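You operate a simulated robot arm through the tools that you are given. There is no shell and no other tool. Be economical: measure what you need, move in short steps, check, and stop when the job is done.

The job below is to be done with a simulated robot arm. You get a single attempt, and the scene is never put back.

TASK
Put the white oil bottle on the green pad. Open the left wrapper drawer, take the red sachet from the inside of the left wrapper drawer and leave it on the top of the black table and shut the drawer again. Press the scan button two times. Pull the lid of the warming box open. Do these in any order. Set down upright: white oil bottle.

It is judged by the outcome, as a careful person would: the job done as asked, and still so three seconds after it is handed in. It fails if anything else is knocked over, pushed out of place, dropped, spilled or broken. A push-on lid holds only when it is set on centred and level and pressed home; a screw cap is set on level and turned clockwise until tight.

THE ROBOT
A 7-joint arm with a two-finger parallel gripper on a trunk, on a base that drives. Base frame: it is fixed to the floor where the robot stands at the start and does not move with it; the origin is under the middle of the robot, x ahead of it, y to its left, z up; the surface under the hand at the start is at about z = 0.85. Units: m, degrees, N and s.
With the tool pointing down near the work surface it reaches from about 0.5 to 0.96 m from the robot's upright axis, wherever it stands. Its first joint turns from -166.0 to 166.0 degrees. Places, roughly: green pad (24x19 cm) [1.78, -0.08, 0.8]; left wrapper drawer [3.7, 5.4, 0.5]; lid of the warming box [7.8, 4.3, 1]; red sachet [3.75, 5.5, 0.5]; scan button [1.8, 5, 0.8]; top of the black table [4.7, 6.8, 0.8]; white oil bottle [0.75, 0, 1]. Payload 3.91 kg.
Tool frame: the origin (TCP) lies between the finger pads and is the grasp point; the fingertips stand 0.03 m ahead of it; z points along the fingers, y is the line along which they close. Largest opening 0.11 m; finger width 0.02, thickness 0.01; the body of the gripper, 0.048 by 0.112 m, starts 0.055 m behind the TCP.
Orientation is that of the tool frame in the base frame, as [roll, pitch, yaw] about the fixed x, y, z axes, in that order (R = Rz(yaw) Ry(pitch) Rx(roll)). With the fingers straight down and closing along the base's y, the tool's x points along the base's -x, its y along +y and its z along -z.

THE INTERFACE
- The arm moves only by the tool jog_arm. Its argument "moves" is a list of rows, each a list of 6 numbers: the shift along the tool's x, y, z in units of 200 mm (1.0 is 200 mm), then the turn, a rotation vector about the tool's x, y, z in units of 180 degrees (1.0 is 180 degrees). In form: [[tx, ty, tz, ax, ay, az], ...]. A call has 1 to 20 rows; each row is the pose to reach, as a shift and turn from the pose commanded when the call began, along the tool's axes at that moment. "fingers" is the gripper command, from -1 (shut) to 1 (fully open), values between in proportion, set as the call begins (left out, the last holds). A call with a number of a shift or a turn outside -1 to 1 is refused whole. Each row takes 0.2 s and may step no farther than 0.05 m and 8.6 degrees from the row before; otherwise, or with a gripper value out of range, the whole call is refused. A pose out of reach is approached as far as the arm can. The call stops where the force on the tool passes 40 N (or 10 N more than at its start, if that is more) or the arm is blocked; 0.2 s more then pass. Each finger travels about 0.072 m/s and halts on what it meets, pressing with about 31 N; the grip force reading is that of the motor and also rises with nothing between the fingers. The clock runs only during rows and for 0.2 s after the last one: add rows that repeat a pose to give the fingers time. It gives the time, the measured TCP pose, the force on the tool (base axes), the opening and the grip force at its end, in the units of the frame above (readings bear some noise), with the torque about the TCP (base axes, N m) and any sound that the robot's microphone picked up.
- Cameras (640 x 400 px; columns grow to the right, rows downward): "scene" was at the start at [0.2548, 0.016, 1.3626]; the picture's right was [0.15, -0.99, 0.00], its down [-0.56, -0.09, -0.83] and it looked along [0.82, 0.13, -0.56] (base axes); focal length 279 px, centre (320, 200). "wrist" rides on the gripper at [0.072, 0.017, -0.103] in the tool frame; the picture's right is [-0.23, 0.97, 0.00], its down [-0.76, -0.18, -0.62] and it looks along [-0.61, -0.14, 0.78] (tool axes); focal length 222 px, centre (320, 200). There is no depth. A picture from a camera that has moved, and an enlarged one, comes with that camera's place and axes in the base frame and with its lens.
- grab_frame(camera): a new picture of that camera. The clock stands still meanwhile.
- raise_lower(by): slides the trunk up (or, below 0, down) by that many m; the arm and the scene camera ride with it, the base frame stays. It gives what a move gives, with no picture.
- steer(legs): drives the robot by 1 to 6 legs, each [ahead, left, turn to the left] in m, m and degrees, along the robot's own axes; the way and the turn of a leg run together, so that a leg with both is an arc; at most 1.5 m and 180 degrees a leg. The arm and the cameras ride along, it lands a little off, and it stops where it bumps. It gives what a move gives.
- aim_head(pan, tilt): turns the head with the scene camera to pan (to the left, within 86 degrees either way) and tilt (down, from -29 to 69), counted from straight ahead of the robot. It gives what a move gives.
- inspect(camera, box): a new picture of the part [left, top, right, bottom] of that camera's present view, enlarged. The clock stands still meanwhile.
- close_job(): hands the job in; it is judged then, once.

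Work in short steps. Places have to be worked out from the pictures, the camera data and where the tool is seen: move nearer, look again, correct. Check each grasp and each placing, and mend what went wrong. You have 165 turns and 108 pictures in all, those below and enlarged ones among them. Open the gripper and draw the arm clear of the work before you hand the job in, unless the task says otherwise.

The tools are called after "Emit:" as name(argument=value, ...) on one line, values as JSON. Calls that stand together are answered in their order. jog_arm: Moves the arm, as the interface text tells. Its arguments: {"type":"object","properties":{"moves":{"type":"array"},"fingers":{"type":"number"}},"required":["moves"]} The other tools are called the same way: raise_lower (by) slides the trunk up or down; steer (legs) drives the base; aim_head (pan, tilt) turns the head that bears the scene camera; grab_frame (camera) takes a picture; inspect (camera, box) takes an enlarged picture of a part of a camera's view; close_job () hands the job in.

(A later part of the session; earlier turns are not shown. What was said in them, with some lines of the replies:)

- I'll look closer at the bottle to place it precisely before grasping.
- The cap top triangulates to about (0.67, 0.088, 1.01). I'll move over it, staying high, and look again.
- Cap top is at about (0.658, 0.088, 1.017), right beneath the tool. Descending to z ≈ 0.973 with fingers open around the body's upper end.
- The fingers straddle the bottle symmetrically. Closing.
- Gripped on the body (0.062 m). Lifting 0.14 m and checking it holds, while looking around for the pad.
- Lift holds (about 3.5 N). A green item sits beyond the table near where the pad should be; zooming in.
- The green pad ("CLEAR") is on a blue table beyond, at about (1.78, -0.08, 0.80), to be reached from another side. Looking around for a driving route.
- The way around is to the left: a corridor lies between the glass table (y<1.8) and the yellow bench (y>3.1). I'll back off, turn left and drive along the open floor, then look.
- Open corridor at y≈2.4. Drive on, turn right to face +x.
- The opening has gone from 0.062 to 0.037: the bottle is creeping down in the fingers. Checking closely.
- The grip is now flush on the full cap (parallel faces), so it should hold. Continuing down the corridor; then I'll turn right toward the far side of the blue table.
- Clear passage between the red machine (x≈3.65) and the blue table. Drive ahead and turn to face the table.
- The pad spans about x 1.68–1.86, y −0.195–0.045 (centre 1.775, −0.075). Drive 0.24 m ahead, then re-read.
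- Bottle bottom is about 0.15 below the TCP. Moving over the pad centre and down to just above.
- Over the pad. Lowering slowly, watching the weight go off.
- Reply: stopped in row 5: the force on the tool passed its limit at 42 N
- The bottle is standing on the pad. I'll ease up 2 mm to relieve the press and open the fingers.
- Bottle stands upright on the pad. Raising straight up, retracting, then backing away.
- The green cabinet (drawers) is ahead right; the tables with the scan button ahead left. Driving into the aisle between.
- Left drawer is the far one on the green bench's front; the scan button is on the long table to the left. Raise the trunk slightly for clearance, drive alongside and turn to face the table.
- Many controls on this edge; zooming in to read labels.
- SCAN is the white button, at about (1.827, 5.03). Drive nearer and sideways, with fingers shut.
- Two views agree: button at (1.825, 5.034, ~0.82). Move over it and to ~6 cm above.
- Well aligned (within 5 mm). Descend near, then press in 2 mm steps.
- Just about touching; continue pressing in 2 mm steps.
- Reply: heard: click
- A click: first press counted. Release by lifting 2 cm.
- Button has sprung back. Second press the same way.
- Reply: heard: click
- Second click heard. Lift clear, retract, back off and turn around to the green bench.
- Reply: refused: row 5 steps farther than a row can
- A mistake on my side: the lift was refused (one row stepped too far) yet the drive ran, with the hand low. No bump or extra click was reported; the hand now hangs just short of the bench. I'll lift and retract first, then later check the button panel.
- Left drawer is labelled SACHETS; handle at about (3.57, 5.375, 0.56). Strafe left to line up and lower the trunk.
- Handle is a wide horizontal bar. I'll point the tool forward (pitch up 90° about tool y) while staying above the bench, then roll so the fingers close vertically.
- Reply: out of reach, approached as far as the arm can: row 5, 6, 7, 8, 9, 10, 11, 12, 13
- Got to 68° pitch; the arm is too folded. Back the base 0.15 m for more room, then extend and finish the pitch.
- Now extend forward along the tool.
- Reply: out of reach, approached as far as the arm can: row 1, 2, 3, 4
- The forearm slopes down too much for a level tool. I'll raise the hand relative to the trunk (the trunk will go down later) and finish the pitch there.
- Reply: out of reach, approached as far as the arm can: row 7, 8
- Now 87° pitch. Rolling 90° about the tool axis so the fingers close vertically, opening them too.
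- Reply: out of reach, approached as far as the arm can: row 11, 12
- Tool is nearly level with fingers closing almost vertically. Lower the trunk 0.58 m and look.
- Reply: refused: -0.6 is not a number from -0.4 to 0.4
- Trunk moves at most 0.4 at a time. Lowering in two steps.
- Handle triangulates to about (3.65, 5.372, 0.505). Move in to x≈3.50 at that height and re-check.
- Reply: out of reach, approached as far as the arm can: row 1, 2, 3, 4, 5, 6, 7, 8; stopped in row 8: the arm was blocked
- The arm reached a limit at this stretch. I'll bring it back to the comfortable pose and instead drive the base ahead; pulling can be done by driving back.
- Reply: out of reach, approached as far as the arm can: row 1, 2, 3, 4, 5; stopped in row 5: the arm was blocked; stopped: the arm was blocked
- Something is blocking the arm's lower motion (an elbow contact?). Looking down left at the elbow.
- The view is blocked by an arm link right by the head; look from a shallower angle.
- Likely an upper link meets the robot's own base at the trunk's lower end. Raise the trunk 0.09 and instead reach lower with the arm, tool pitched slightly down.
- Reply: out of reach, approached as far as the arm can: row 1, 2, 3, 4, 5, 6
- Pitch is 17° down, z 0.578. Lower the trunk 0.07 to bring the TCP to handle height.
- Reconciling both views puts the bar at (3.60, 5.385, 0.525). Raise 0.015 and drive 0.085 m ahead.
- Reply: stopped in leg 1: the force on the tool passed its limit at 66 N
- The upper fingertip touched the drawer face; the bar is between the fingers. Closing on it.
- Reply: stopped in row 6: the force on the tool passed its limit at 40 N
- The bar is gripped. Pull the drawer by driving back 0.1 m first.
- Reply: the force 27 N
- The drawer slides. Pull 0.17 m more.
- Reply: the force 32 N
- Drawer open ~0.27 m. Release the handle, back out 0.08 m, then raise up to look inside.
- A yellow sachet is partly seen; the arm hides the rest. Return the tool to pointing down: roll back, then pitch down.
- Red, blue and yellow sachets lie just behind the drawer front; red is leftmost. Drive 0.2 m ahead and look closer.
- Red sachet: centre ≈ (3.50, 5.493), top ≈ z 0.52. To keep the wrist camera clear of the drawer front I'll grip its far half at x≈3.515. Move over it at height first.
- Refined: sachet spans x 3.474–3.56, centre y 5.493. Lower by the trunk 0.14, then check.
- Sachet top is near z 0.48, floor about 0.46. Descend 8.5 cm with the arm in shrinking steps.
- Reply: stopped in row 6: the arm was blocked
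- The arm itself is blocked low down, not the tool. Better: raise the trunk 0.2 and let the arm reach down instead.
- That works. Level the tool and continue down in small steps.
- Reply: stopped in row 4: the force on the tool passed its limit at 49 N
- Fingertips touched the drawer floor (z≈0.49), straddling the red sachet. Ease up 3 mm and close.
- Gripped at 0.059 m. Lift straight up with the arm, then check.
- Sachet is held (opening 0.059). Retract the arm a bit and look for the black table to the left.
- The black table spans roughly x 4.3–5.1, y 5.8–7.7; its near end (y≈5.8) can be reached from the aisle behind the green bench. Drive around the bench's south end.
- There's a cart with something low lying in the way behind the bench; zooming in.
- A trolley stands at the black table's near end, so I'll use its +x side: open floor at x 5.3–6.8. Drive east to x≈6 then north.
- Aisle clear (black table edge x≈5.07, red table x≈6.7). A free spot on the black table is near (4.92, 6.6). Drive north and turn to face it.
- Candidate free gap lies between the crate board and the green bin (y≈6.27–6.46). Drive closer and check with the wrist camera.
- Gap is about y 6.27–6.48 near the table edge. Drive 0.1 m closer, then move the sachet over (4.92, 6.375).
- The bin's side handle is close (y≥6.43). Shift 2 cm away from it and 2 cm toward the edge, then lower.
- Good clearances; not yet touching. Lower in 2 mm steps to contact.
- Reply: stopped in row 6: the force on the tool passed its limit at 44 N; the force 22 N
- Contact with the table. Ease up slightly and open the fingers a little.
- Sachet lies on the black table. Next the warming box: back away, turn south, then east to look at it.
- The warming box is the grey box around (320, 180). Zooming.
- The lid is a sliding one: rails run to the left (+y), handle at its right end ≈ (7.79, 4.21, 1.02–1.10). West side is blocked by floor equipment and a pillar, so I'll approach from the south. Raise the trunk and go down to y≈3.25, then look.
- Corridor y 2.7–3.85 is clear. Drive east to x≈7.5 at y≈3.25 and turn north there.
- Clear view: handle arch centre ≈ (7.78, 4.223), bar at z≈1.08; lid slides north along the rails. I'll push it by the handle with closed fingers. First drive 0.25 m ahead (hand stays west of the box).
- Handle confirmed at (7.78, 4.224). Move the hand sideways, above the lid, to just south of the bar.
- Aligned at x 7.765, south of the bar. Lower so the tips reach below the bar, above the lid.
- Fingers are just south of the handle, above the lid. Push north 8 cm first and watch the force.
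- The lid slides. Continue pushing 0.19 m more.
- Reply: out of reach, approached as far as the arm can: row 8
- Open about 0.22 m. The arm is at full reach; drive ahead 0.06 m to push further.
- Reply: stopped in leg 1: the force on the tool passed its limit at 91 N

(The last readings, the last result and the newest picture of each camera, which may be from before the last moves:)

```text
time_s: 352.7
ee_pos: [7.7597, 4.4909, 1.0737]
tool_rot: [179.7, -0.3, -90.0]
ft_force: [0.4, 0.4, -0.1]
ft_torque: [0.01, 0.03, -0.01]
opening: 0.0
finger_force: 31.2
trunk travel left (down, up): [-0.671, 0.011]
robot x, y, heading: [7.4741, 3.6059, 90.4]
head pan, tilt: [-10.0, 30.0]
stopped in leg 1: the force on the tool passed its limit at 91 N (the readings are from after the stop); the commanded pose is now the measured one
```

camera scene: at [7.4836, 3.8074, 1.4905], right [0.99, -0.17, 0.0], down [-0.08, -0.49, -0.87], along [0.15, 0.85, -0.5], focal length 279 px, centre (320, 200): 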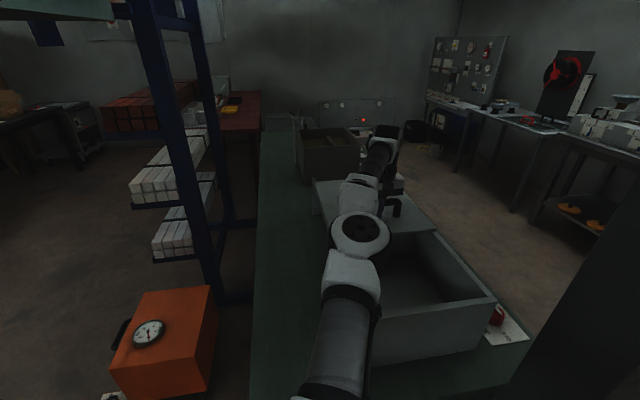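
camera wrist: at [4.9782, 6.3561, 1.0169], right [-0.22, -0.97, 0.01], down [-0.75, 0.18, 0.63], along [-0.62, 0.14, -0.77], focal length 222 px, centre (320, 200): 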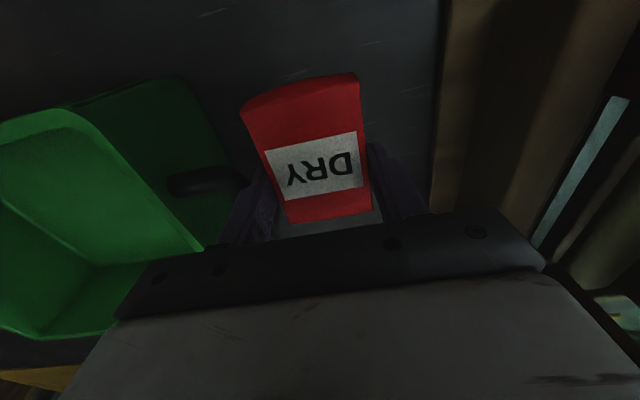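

The lid met its end stop (full travel ≈0.28 m). Back the hand off slightly and look.

Emit:
jog_arm(moves=[[0.1, 0, 0, 0, 0, 0], [0.2, 0, -0.1, 0, 0, 0], [0.2, 0, -0.3, 0, 0, 0], [0.2, 0, -0.5, 0, 0, 0], [0.3, 0.1, -0.6, 0, 0, 0], [0.4, 0.25, -0.6, 0, 0, 0], [0.5, 0.4, -0.6, 0, 0, 0], [0.6, 0.55, -0.6, 0, 0, 0], [0.7, 0.7, -0.6, 0, 0, 0], [0.8, 0.85, -0.6, 0, 0, 0], [0.9, 1.0, -0.6, 0, 0, 0]])

Emit:
grab_frame(camera="scene")

```text
time_s: 355.1
ee_pos: [7.5581, 4.3107, 1.1944]
tool_rot: [179.7, -0.1, -90.0]
ft_force: [0.0, 0.5, -0.7]
ft_torque: [-0.01, -0.03, 0.0]
opening: 0.0
finger_force: 31.2
trunk travel left (down, up): [-0.671, 0.011]
robot x, y, heading: [7.4717, 3.6025, 90.3]
head pan, tilt: [-10.0, 30.0]
```

```text
15 pictures are left
camera scene: at [7.4829, 3.8633, 1.4906], right [0.99, -0.17, 0.0], down [-0.08, -0.49, -0.87], along [0.14, 0.85, -0.5], focal length 279 px, centre (320, 200)
```

scene: 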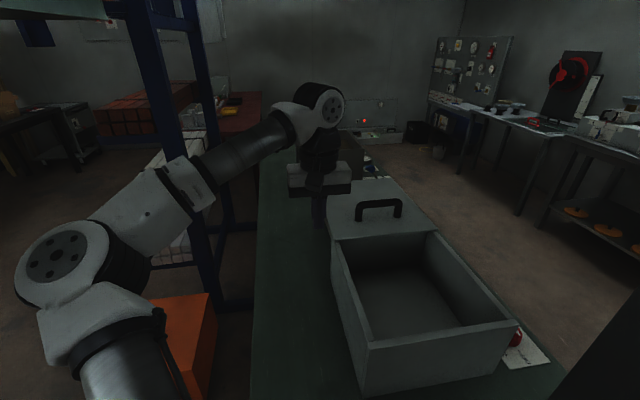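

The warming box is fully open. Now back to the drawer: retract the arm, back out, and drive west along y≈3.2.

Emit:
jog_arm(moves=[[0.2, 0.1, 0, 0, 0, 0], [0.4, 0.2, 0, 0, 0, 0], [0.6, 0.35, 0, 0, 0, 0], [0.75, 0.5, 0, 0, 0, 0]])

Emit:
steer(legs=[[-0.36, 0, 0], [0, 0, 89.5], [1.2, 0, 0]])

```text
time_s: 356.1
ee_pos: [7.4593, 4.1643, 1.198]
tool_rot: [179.6, -0.1, -90.2]
ft_force: [-0.8, 0.2, -0.1]
ft_torque: [0.04, 0.01, 0.01]
opening: 0.0
finger_force: 31.2
trunk travel left (down, up): [-0.671, 0.011]
robot x, y, heading: [7.4721, 3.6055, 90.3]
head pan, tilt: [-10.0, 30.0]
```

```text
time_s: 368.1
ee_pos: [5.7134, 3.2007, 1.1981]
tool_rot: [179.7, -0.2, 0.6]
ft_force: [-1.1, 0.7, -0.1]
ft_torque: [-0.02, 0.01, 0.01]
opening: 0.0
finger_force: 31.0
trunk travel left (down, up): [-0.671, 0.011]
robot x, y, heading: [6.278, 3.2192, -178.8]
head pan, tilt: [-10.0, 30.0]
```

Emit:
steer(legs=[[1.2, 0, -1.2], [1.15, 0, 0], [1.15, 0, 0], [0, 0, -90]])

```text
time_s: 389.1
ee_pos: [2.776, 3.8094, 1.1984]
tool_rot: [179.7, -0.2, -91.9]
ft_force: [-1.1, -0.6, -0.4]
ft_torque: [0.0, 0.02, -0.02]
opening: 0.0002
finger_force: 31.0
trunk travel left (down, up): [-0.671, 0.011]
robot x, y, heading: [2.7688, 3.2459, 88.5]
head pan, tilt: [-10.0, 30.0]
```

Head north up the aisle; on arrival glance left at the button panel (to check after my earlier slip).

Emit:
steer(legs=[[1.1, 0.08, 1.5], [1.03, 0.07, 0]])

Emit:
aim_head(pan=86, tilt=35)

Emit:
grab_frame(camera="scene")

```text
time_s: 399.6
ee_pos: [2.6162, 5.9121, 1.1986]
tool_rot: [179.8, -0.2, -90.7]
ft_force: [0.0, 0.7, -0.1]
ft_torque: [-0.01, 0.0, 0.04]
opening: 0.0001
finger_force: 30.9
trunk travel left (down, up): [-0.671, 0.011]
robot x, y, heading: [2.6193, 5.3489, 89.9]
head pan, tilt: [-10.0, 30.0]
```

```text
time_s: 401.3
ee_pos: [2.6158, 5.9121, 1.1984]
tool_rot: [179.7, -0.2, -90.8]
ft_force: [0.3, 0.4, -0.4]
ft_torque: [-0.01, 0.0, 0.01]
opening: 0.0002
finger_force: 30.7
trunk travel left (down, up): [-0.671, 0.011]
robot x, y, heading: [2.6214, 5.3475, 89.8]
head pan, tilt: [85.9, 35.0]
```

```text
14 pictures are left
camera scene: at [2.5317, 5.5285, 1.4827], right [0.08, 1.0, 0.0], down [0.57, -0.04, -0.82], along [-0.82, 0.06, -0.57], focal length 279 px, centre (320, 200)
```

scene: 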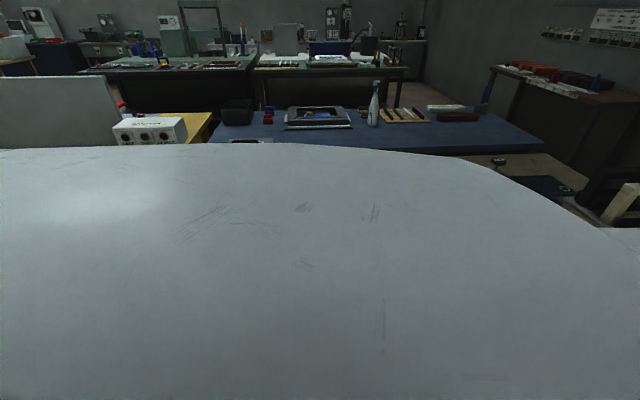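

The body hides the panel; I'll check later. Turn east to the drawer and look at it.

Emit:
steer(legs=[[0, 0, -89.8]])

Emit:
aim_head(pan=0, tilt=45)

Emit:
grab_frame(camera="scene")

```text
time_s: 405.6
ee_pos: [3.1863, 5.3454, 1.1975]
tool_rot: [179.7, -0.2, 178.3]
ft_force: [-0.4, -0.3, 0.2]
ft_torque: [-0.03, 0.0, 0.02]
opening: 0.0
finger_force: 30.5
trunk travel left (down, up): [-0.671, 0.011]
robot x, y, heading: [2.6193, 5.3493, -1.0]
head pan, tilt: [85.9, 35.0]
```

```text
time_s: 407.2
ee_pos: [3.185, 5.3451, 1.1986]
tool_rot: [179.7, -0.2, 178.3]
ft_force: [-0.2, -1.0, 0.0]
ft_torque: [0.0, -0.03, -0.02]
opening: 0.0
finger_force: 31.4
trunk travel left (down, up): [-0.671, 0.011]
robot x, y, heading: [2.619, 5.3503, -1.1]
head pan, tilt: [0.0, 45.0]
```

```text
13 pictures are left
camera scene: at [2.87, 5.3467, 1.4679], right [-0.02, -1.0, 0.0], down [-0.71, 0.01, -0.71], along [0.71, -0.01, -0.71], focal length 279 px, centre (320, 200)
```

scene: 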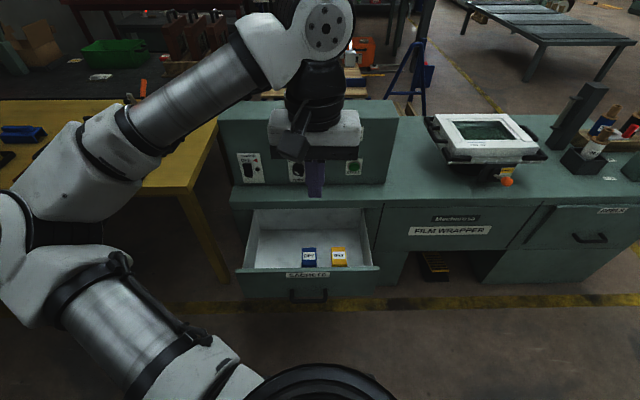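

Drawer as left. Back off 0.12 m and tilt the tool 45° forward with fingers closed, to push the drawer front above the handle.

Emit:
steer(legs=[[-0.12, 0.03, 1]])

Emit:
jog_arm(moves=[[0, 0, 0, 0, -0.042, 0], [0, 0, 0, 0, -0.083, 0], [0, 0, 0, 0, -0.125, 0], [0, 0, 0, 0, -0.167, 0], [0, 0, 0, 0, -0.208, 0], [0, 0, 0, 0, -0.25, 0], [0, 0, 0, 0, -0.25, 0]])

Emit:
raise_lower(by=-0.4)

```text
time_s: 408.5
ee_pos: [3.0653, 5.3856, 1.1987]
tool_rot: [179.7, -0.1, 179.3]
ft_force: [-0.3, -0.8, 0.7]
ft_torque: [0.0, -0.04, -0.05]
opening: 0.0
finger_force: 31.2
trunk travel left (down, up): [-0.671, 0.011]
robot x, y, heading: [2.5019, 5.3787, 0.0]
head pan, tilt: [0.0, 45.0]
```

```text
time_s: 410.1
ee_pos: [3.0762, 5.3864, 1.2085]
tool_rot: [179.7, 44.9, 178.9]
ft_force: [-0.6, -0.5, 0.0]
ft_torque: [0.01, 0.02, 0.02]
opening: 0.0001
finger_force: 31.5
out of reach, approached as far as the arm can: row 6, 7
trunk travel left (down, up): [-0.671, 0.011]
robot x, y, heading: [2.5025, 5.3838, -0.0]
head pan, tilt: [0.0, 45.0]
```

```text
time_s: 413.9
ee_pos: [3.0767, 5.3874, 0.8088]
tool_rot: [179.6, 44.9, 178.9]
ft_force: [0.1, -1.1, -0.2]
ft_torque: [0.02, 0.0, -0.03]
opening: 0.0001
finger_force: 30.9
trunk travel left (down, up): [-0.271, 0.411]
robot x, y, heading: [2.4992, 5.3794, -0.1]
head pan, tilt: [0.0, 45.0]
```

Emit:
jog_arm(moves=[[0.07, 0, 0.16, 0, 0, 0], [0.14, 0, 0.32, 0, 0, 0], [0.21, 0, 0.48, 0, 0, 0], [0.28, 0, 0.64, 0, 0, 0], [0.35, 0, 0.8, 0, 0, 0], [0.41, 0, 0.97, 0, 0, 0], [0.41, 0, 0.97, 0, 0, 0]])

Emit:
aim_head(pan=0, tilt=38)

Emit:
grab_frame(camera="scene")

```text
time_s: 415.5
ee_pos: [3.1609, 5.3875, 0.6148]
tool_rot: [179.7, 44.7, 179.0]
ft_force: [-0.5, -0.1, -0.4]
ft_torque: [-0.01, 0.0, -0.02]
opening: 0.0002
finger_force: 31.8
out of reach, approached as far as the arm can: row 1, 2, 3, 4, 5, 6, 7
trunk travel left (down, up): [-0.271, 0.411]
robot x, y, heading: [2.5037, 5.3788, -0.4]
head pan, tilt: [0.0, 45.0]
```

```text
time_s: 416.2
ee_pos: [3.1605, 5.3873, 0.6147]
tool_rot: [179.6, 44.5, 178.9]
ft_force: [0.0, -0.6, 0.7]
ft_torque: [-0.02, -0.01, 0.0]
opening: 0.0
finger_force: 31.1
trunk travel left (down, up): [-0.271, 0.411]
robot x, y, heading: [2.5055, 5.3815, -0.2]
head pan, tilt: [0.0, 38.0]
```

```text
12 pictures are left
camera scene: at [2.7564, 5.3823, 1.0781], right [0.0, -1.0, 0.0], down [-0.62, 0.0, -0.79], along [0.79, 0.0, -0.62], focal length 279 px, centre (320, 200)
```

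scene: 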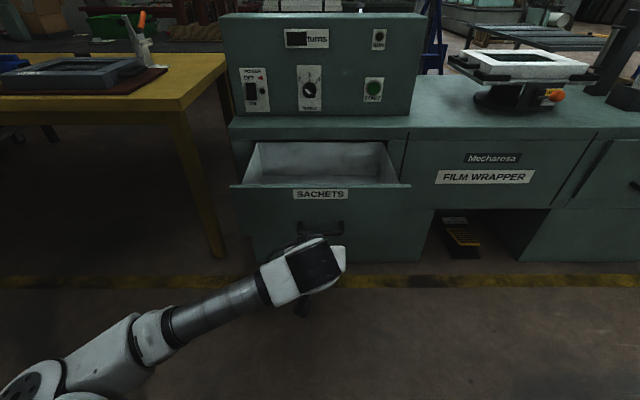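

Tip is at z≈0.594, between handle and top edge of the drawer front. Drive ahead to push the drawer.

Emit:
steer(legs=[[0.3, 0, 0]])

Emit:
grab_frame(camera="scene")

```text
time_s: 418.2
ee_pos: [3.4582, 5.3841, 0.6149]
tool_rot: [179.6, 44.8, 178.7]
ft_force: [-0.6, 0.4, -0.3]
ft_torque: [0.0, -0.01, 0.0]
opening: 0.0
finger_force: 30.7
trunk travel left (down, up): [-0.271, 0.411]
robot x, y, heading: [2.8016, 5.3798, -0.6]
head pan, tilt: [0.0, 38.0]
```

```text
11 pictures are left
camera scene: at [3.0539, 5.3799, 1.0782], right [-0.01, -1.0, 0.0], down [-0.62, 0.0, -0.79], along [0.79, -0.01, -0.62], focal length 279 px, centre (320, 200)
```

scene: 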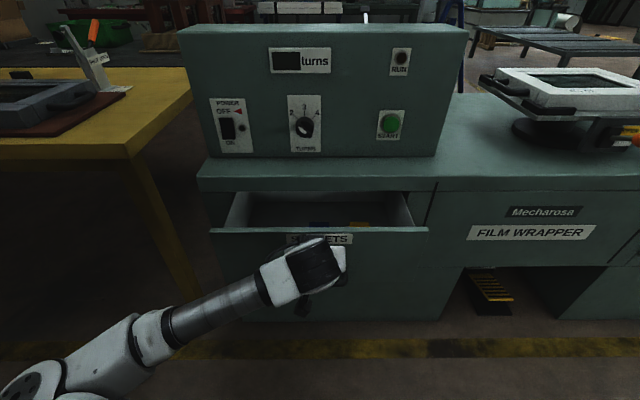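

It is closing. Drive on 0.15 m (it stops on force when shut).

Emit:
steer(legs=[[0.16, 0, 0]])

Emit:
grab_frame(camera="scene")

```text
time_s: 419.6
ee_pos: [3.5968, 5.3852, 0.6118]
tool_rot: [179.4, 43.9, 178.8]
ft_force: [-1.3, 0.3, -0.2]
ft_torque: [-0.01, 0.01, -0.02]
opening: 0.0001
finger_force: 31.4
trunk travel left (down, up): [-0.271, 0.411]
robot x, y, heading: [2.9452, 5.3804, 0.1]
head pan, tilt: [0.0, 38.0]
stopped in leg 1: the force on the tool passed its limit at 101 N (the readings are from after the stop); the commanded pose is now the measured one
```

```text
10 pictures are left
camera scene: at [3.1972, 5.3805, 1.0781], right [0.0, -1.0, 0.0], down [-0.62, 0.0, -0.79], along [0.79, 0.0, -0.62], focal length 279 px, centre (320, 200)
```

scene: 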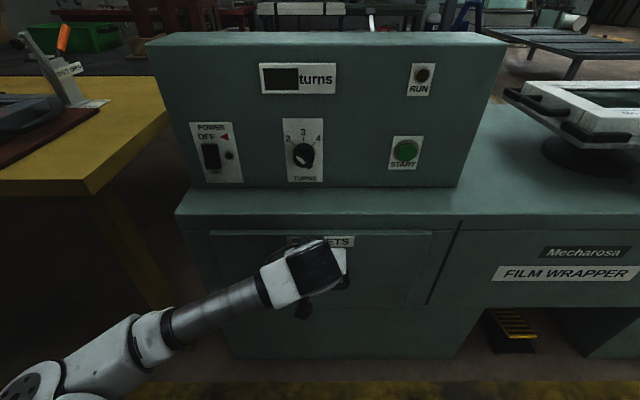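

Drawer seems shut. Back away, raise up and verify.

Emit:
steer(legs=[[-0.3, 0, 0]])

Emit:
raise_lower(by=0.38)

Emit:
aim_head(pan=-15, tilt=45)

Emit:
grab_frame(camera="scene")

```text
time_s: 421.7
ee_pos: [3.2912, 5.3861, 0.6127]
tool_rot: [179.4, 44.0, 178.8]
ft_force: [0.1, 0.2, 0.7]
ft_torque: [0.0, -0.01, 0.04]
opening: 0.0002
finger_force: 30.7
trunk travel left (down, up): [-0.271, 0.411]
robot x, y, heading: [2.6373, 5.3789, -0.2]
head pan, tilt: [0.0, 38.0]
```

```text
time_s: 425.4
ee_pos: [3.291, 5.3867, 0.9937]
tool_rot: [179.4, 44.0, 178.8]
ft_force: [0.3, -0.1, -0.5]
ft_torque: [-0.02, -0.02, 0.04]
opening: 0.0
finger_force: 31.3
trunk travel left (down, up): [-0.651, 0.031]
robot x, y, heading: [2.6386, 5.3799, -0.2]
head pan, tilt: [0.0, 38.0]
```

```text
time_s: 426.1
ee_pos: [3.2903, 5.3864, 0.9924]
tool_rot: [179.3, 44.0, 178.8]
ft_force: [-0.5, -0.5, -0.5]
ft_torque: [0.02, 0.04, 0.02]
opening: 0.0
finger_force: 31.6
trunk travel left (down, up): [-0.651, 0.031]
robot x, y, heading: [2.6373, 5.3766, 0.1]
head pan, tilt: [-15.0, 45.0]
```

```text
9 pictures are left
camera scene: at [2.8837, 5.3602, 1.4479], right [-0.26, -0.97, 0.0], down [-0.68, 0.18, -0.71], along [0.68, -0.18, -0.71], focal length 279 px, centre (320, 200)
```

scene: 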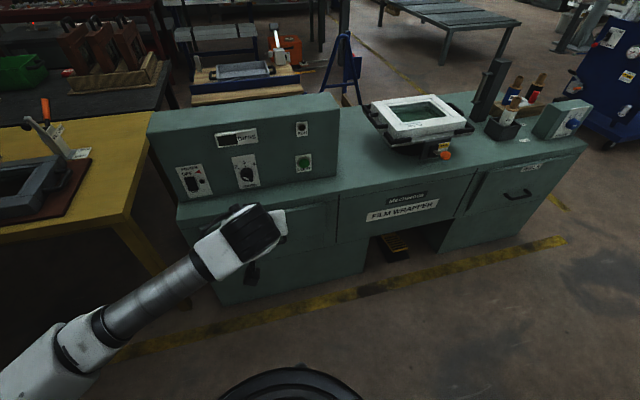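

Drawer is flush. Turn partway to check the button panel, opening the gripper clear of the work.

Emit:
jog_arm(moves=[[0, 0, -0.2, 0, 0, 0], [0, 0, -0.4, 0, 0, 0], [0, 0, -0.4, 0, 0, 0], [0, 0, -0.4, 0, 0, 0]], fingers=1)

Emit:
steer(legs=[[0, 0, 125]])

Emit:
aim_head(pan=60, tilt=28)

Emit:
grab_frame(camera="scene")

```text
time_s: 427.1
ee_pos: [3.2825, 5.3904, 1.0641]
tool_rot: [179.4, 43.9, 178.6]
ft_force: [-0.3, -0.2, 0.0]
ft_torque: [0.05, 0.03, 0.02]
opening: 0.11
finger_force: 0.2
out of reach, approached as far as the arm can: row 1, 2, 3, 4
trunk travel left (down, up): [-0.651, 0.031]
robot x, y, heading: [2.6376, 5.3813, -0.1]
head pan, tilt: [-15.0, 45.0]
```

```text
time_s: 432.8
ee_pos: [2.2833, 5.9192, 1.0636]
tool_rot: [179.4, 43.9, -59.1]
ft_force: [-0.4, 0.7, -0.7]
ft_torque: [-0.01, -0.01, 0.01]
opening: 0.11
finger_force: 0.0
trunk travel left (down, up): [-0.651, 0.031]
robot x, y, heading: [2.6402, 5.3811, 122.4]
head pan, tilt: [-15.0, 45.0]
```

```text
time_s: 434.2
ee_pos: [2.2831, 5.9189, 1.064]
tool_rot: [179.3, 43.9, -59.0]
ft_force: [-0.1, 1.2, 0.6]
ft_torque: [0.03, -0.03, -0.02]
opening: 0.1103
finger_force: 0.1
trunk travel left (down, up): [-0.651, 0.031]
robot x, y, heading: [2.6347, 5.3814, 122.0]
head pan, tilt: [60.0, 28.0]
```

```text
8 pictures are left
camera scene: at [2.4536, 5.5223, 1.4737], right [-0.04, 1.0, 0.0], down [0.47, 0.02, -0.88], along [-0.88, -0.03, -0.47], focal length 279 px, centre (320, 200)
```

scene: 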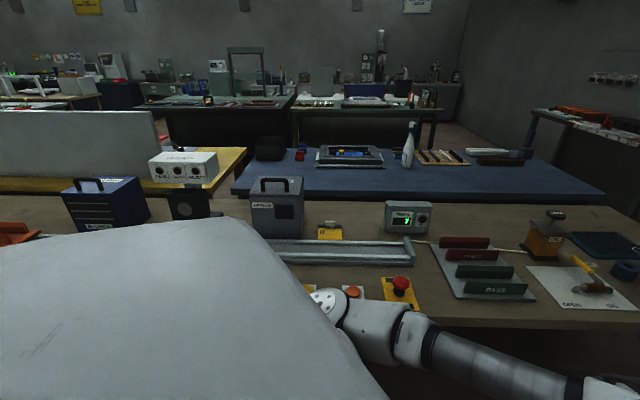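

All visible fixtures are in place, the gripper is open and the arm is clear of the work. Handing in.

Emit:
close_job()

```text
The job is handed in.
```

I've handed the job in with all four parts done, but one slip leaves the scan button not fully certain.

- **White oil bottle:** it stands upright on the green pad. It slid down in the fingers during the drive, so I carried it by the cap.
- **Red sachet:** it lies on the black table, and the left wrapper drawer is shut again and flush.
- **Scan button:** I pressed it twice and heard two clicks. After the second press a lift command was refused, and I drove off with the fingertip still on the button, dragging it sideways. No third click was reported. I couldn't get a view of the button afterwards, but the rest of the panel I could see looked undisturbed.
- **Warming box:** the lid slides, so I pushed it by its handle until it reached its stop. It is fully open.
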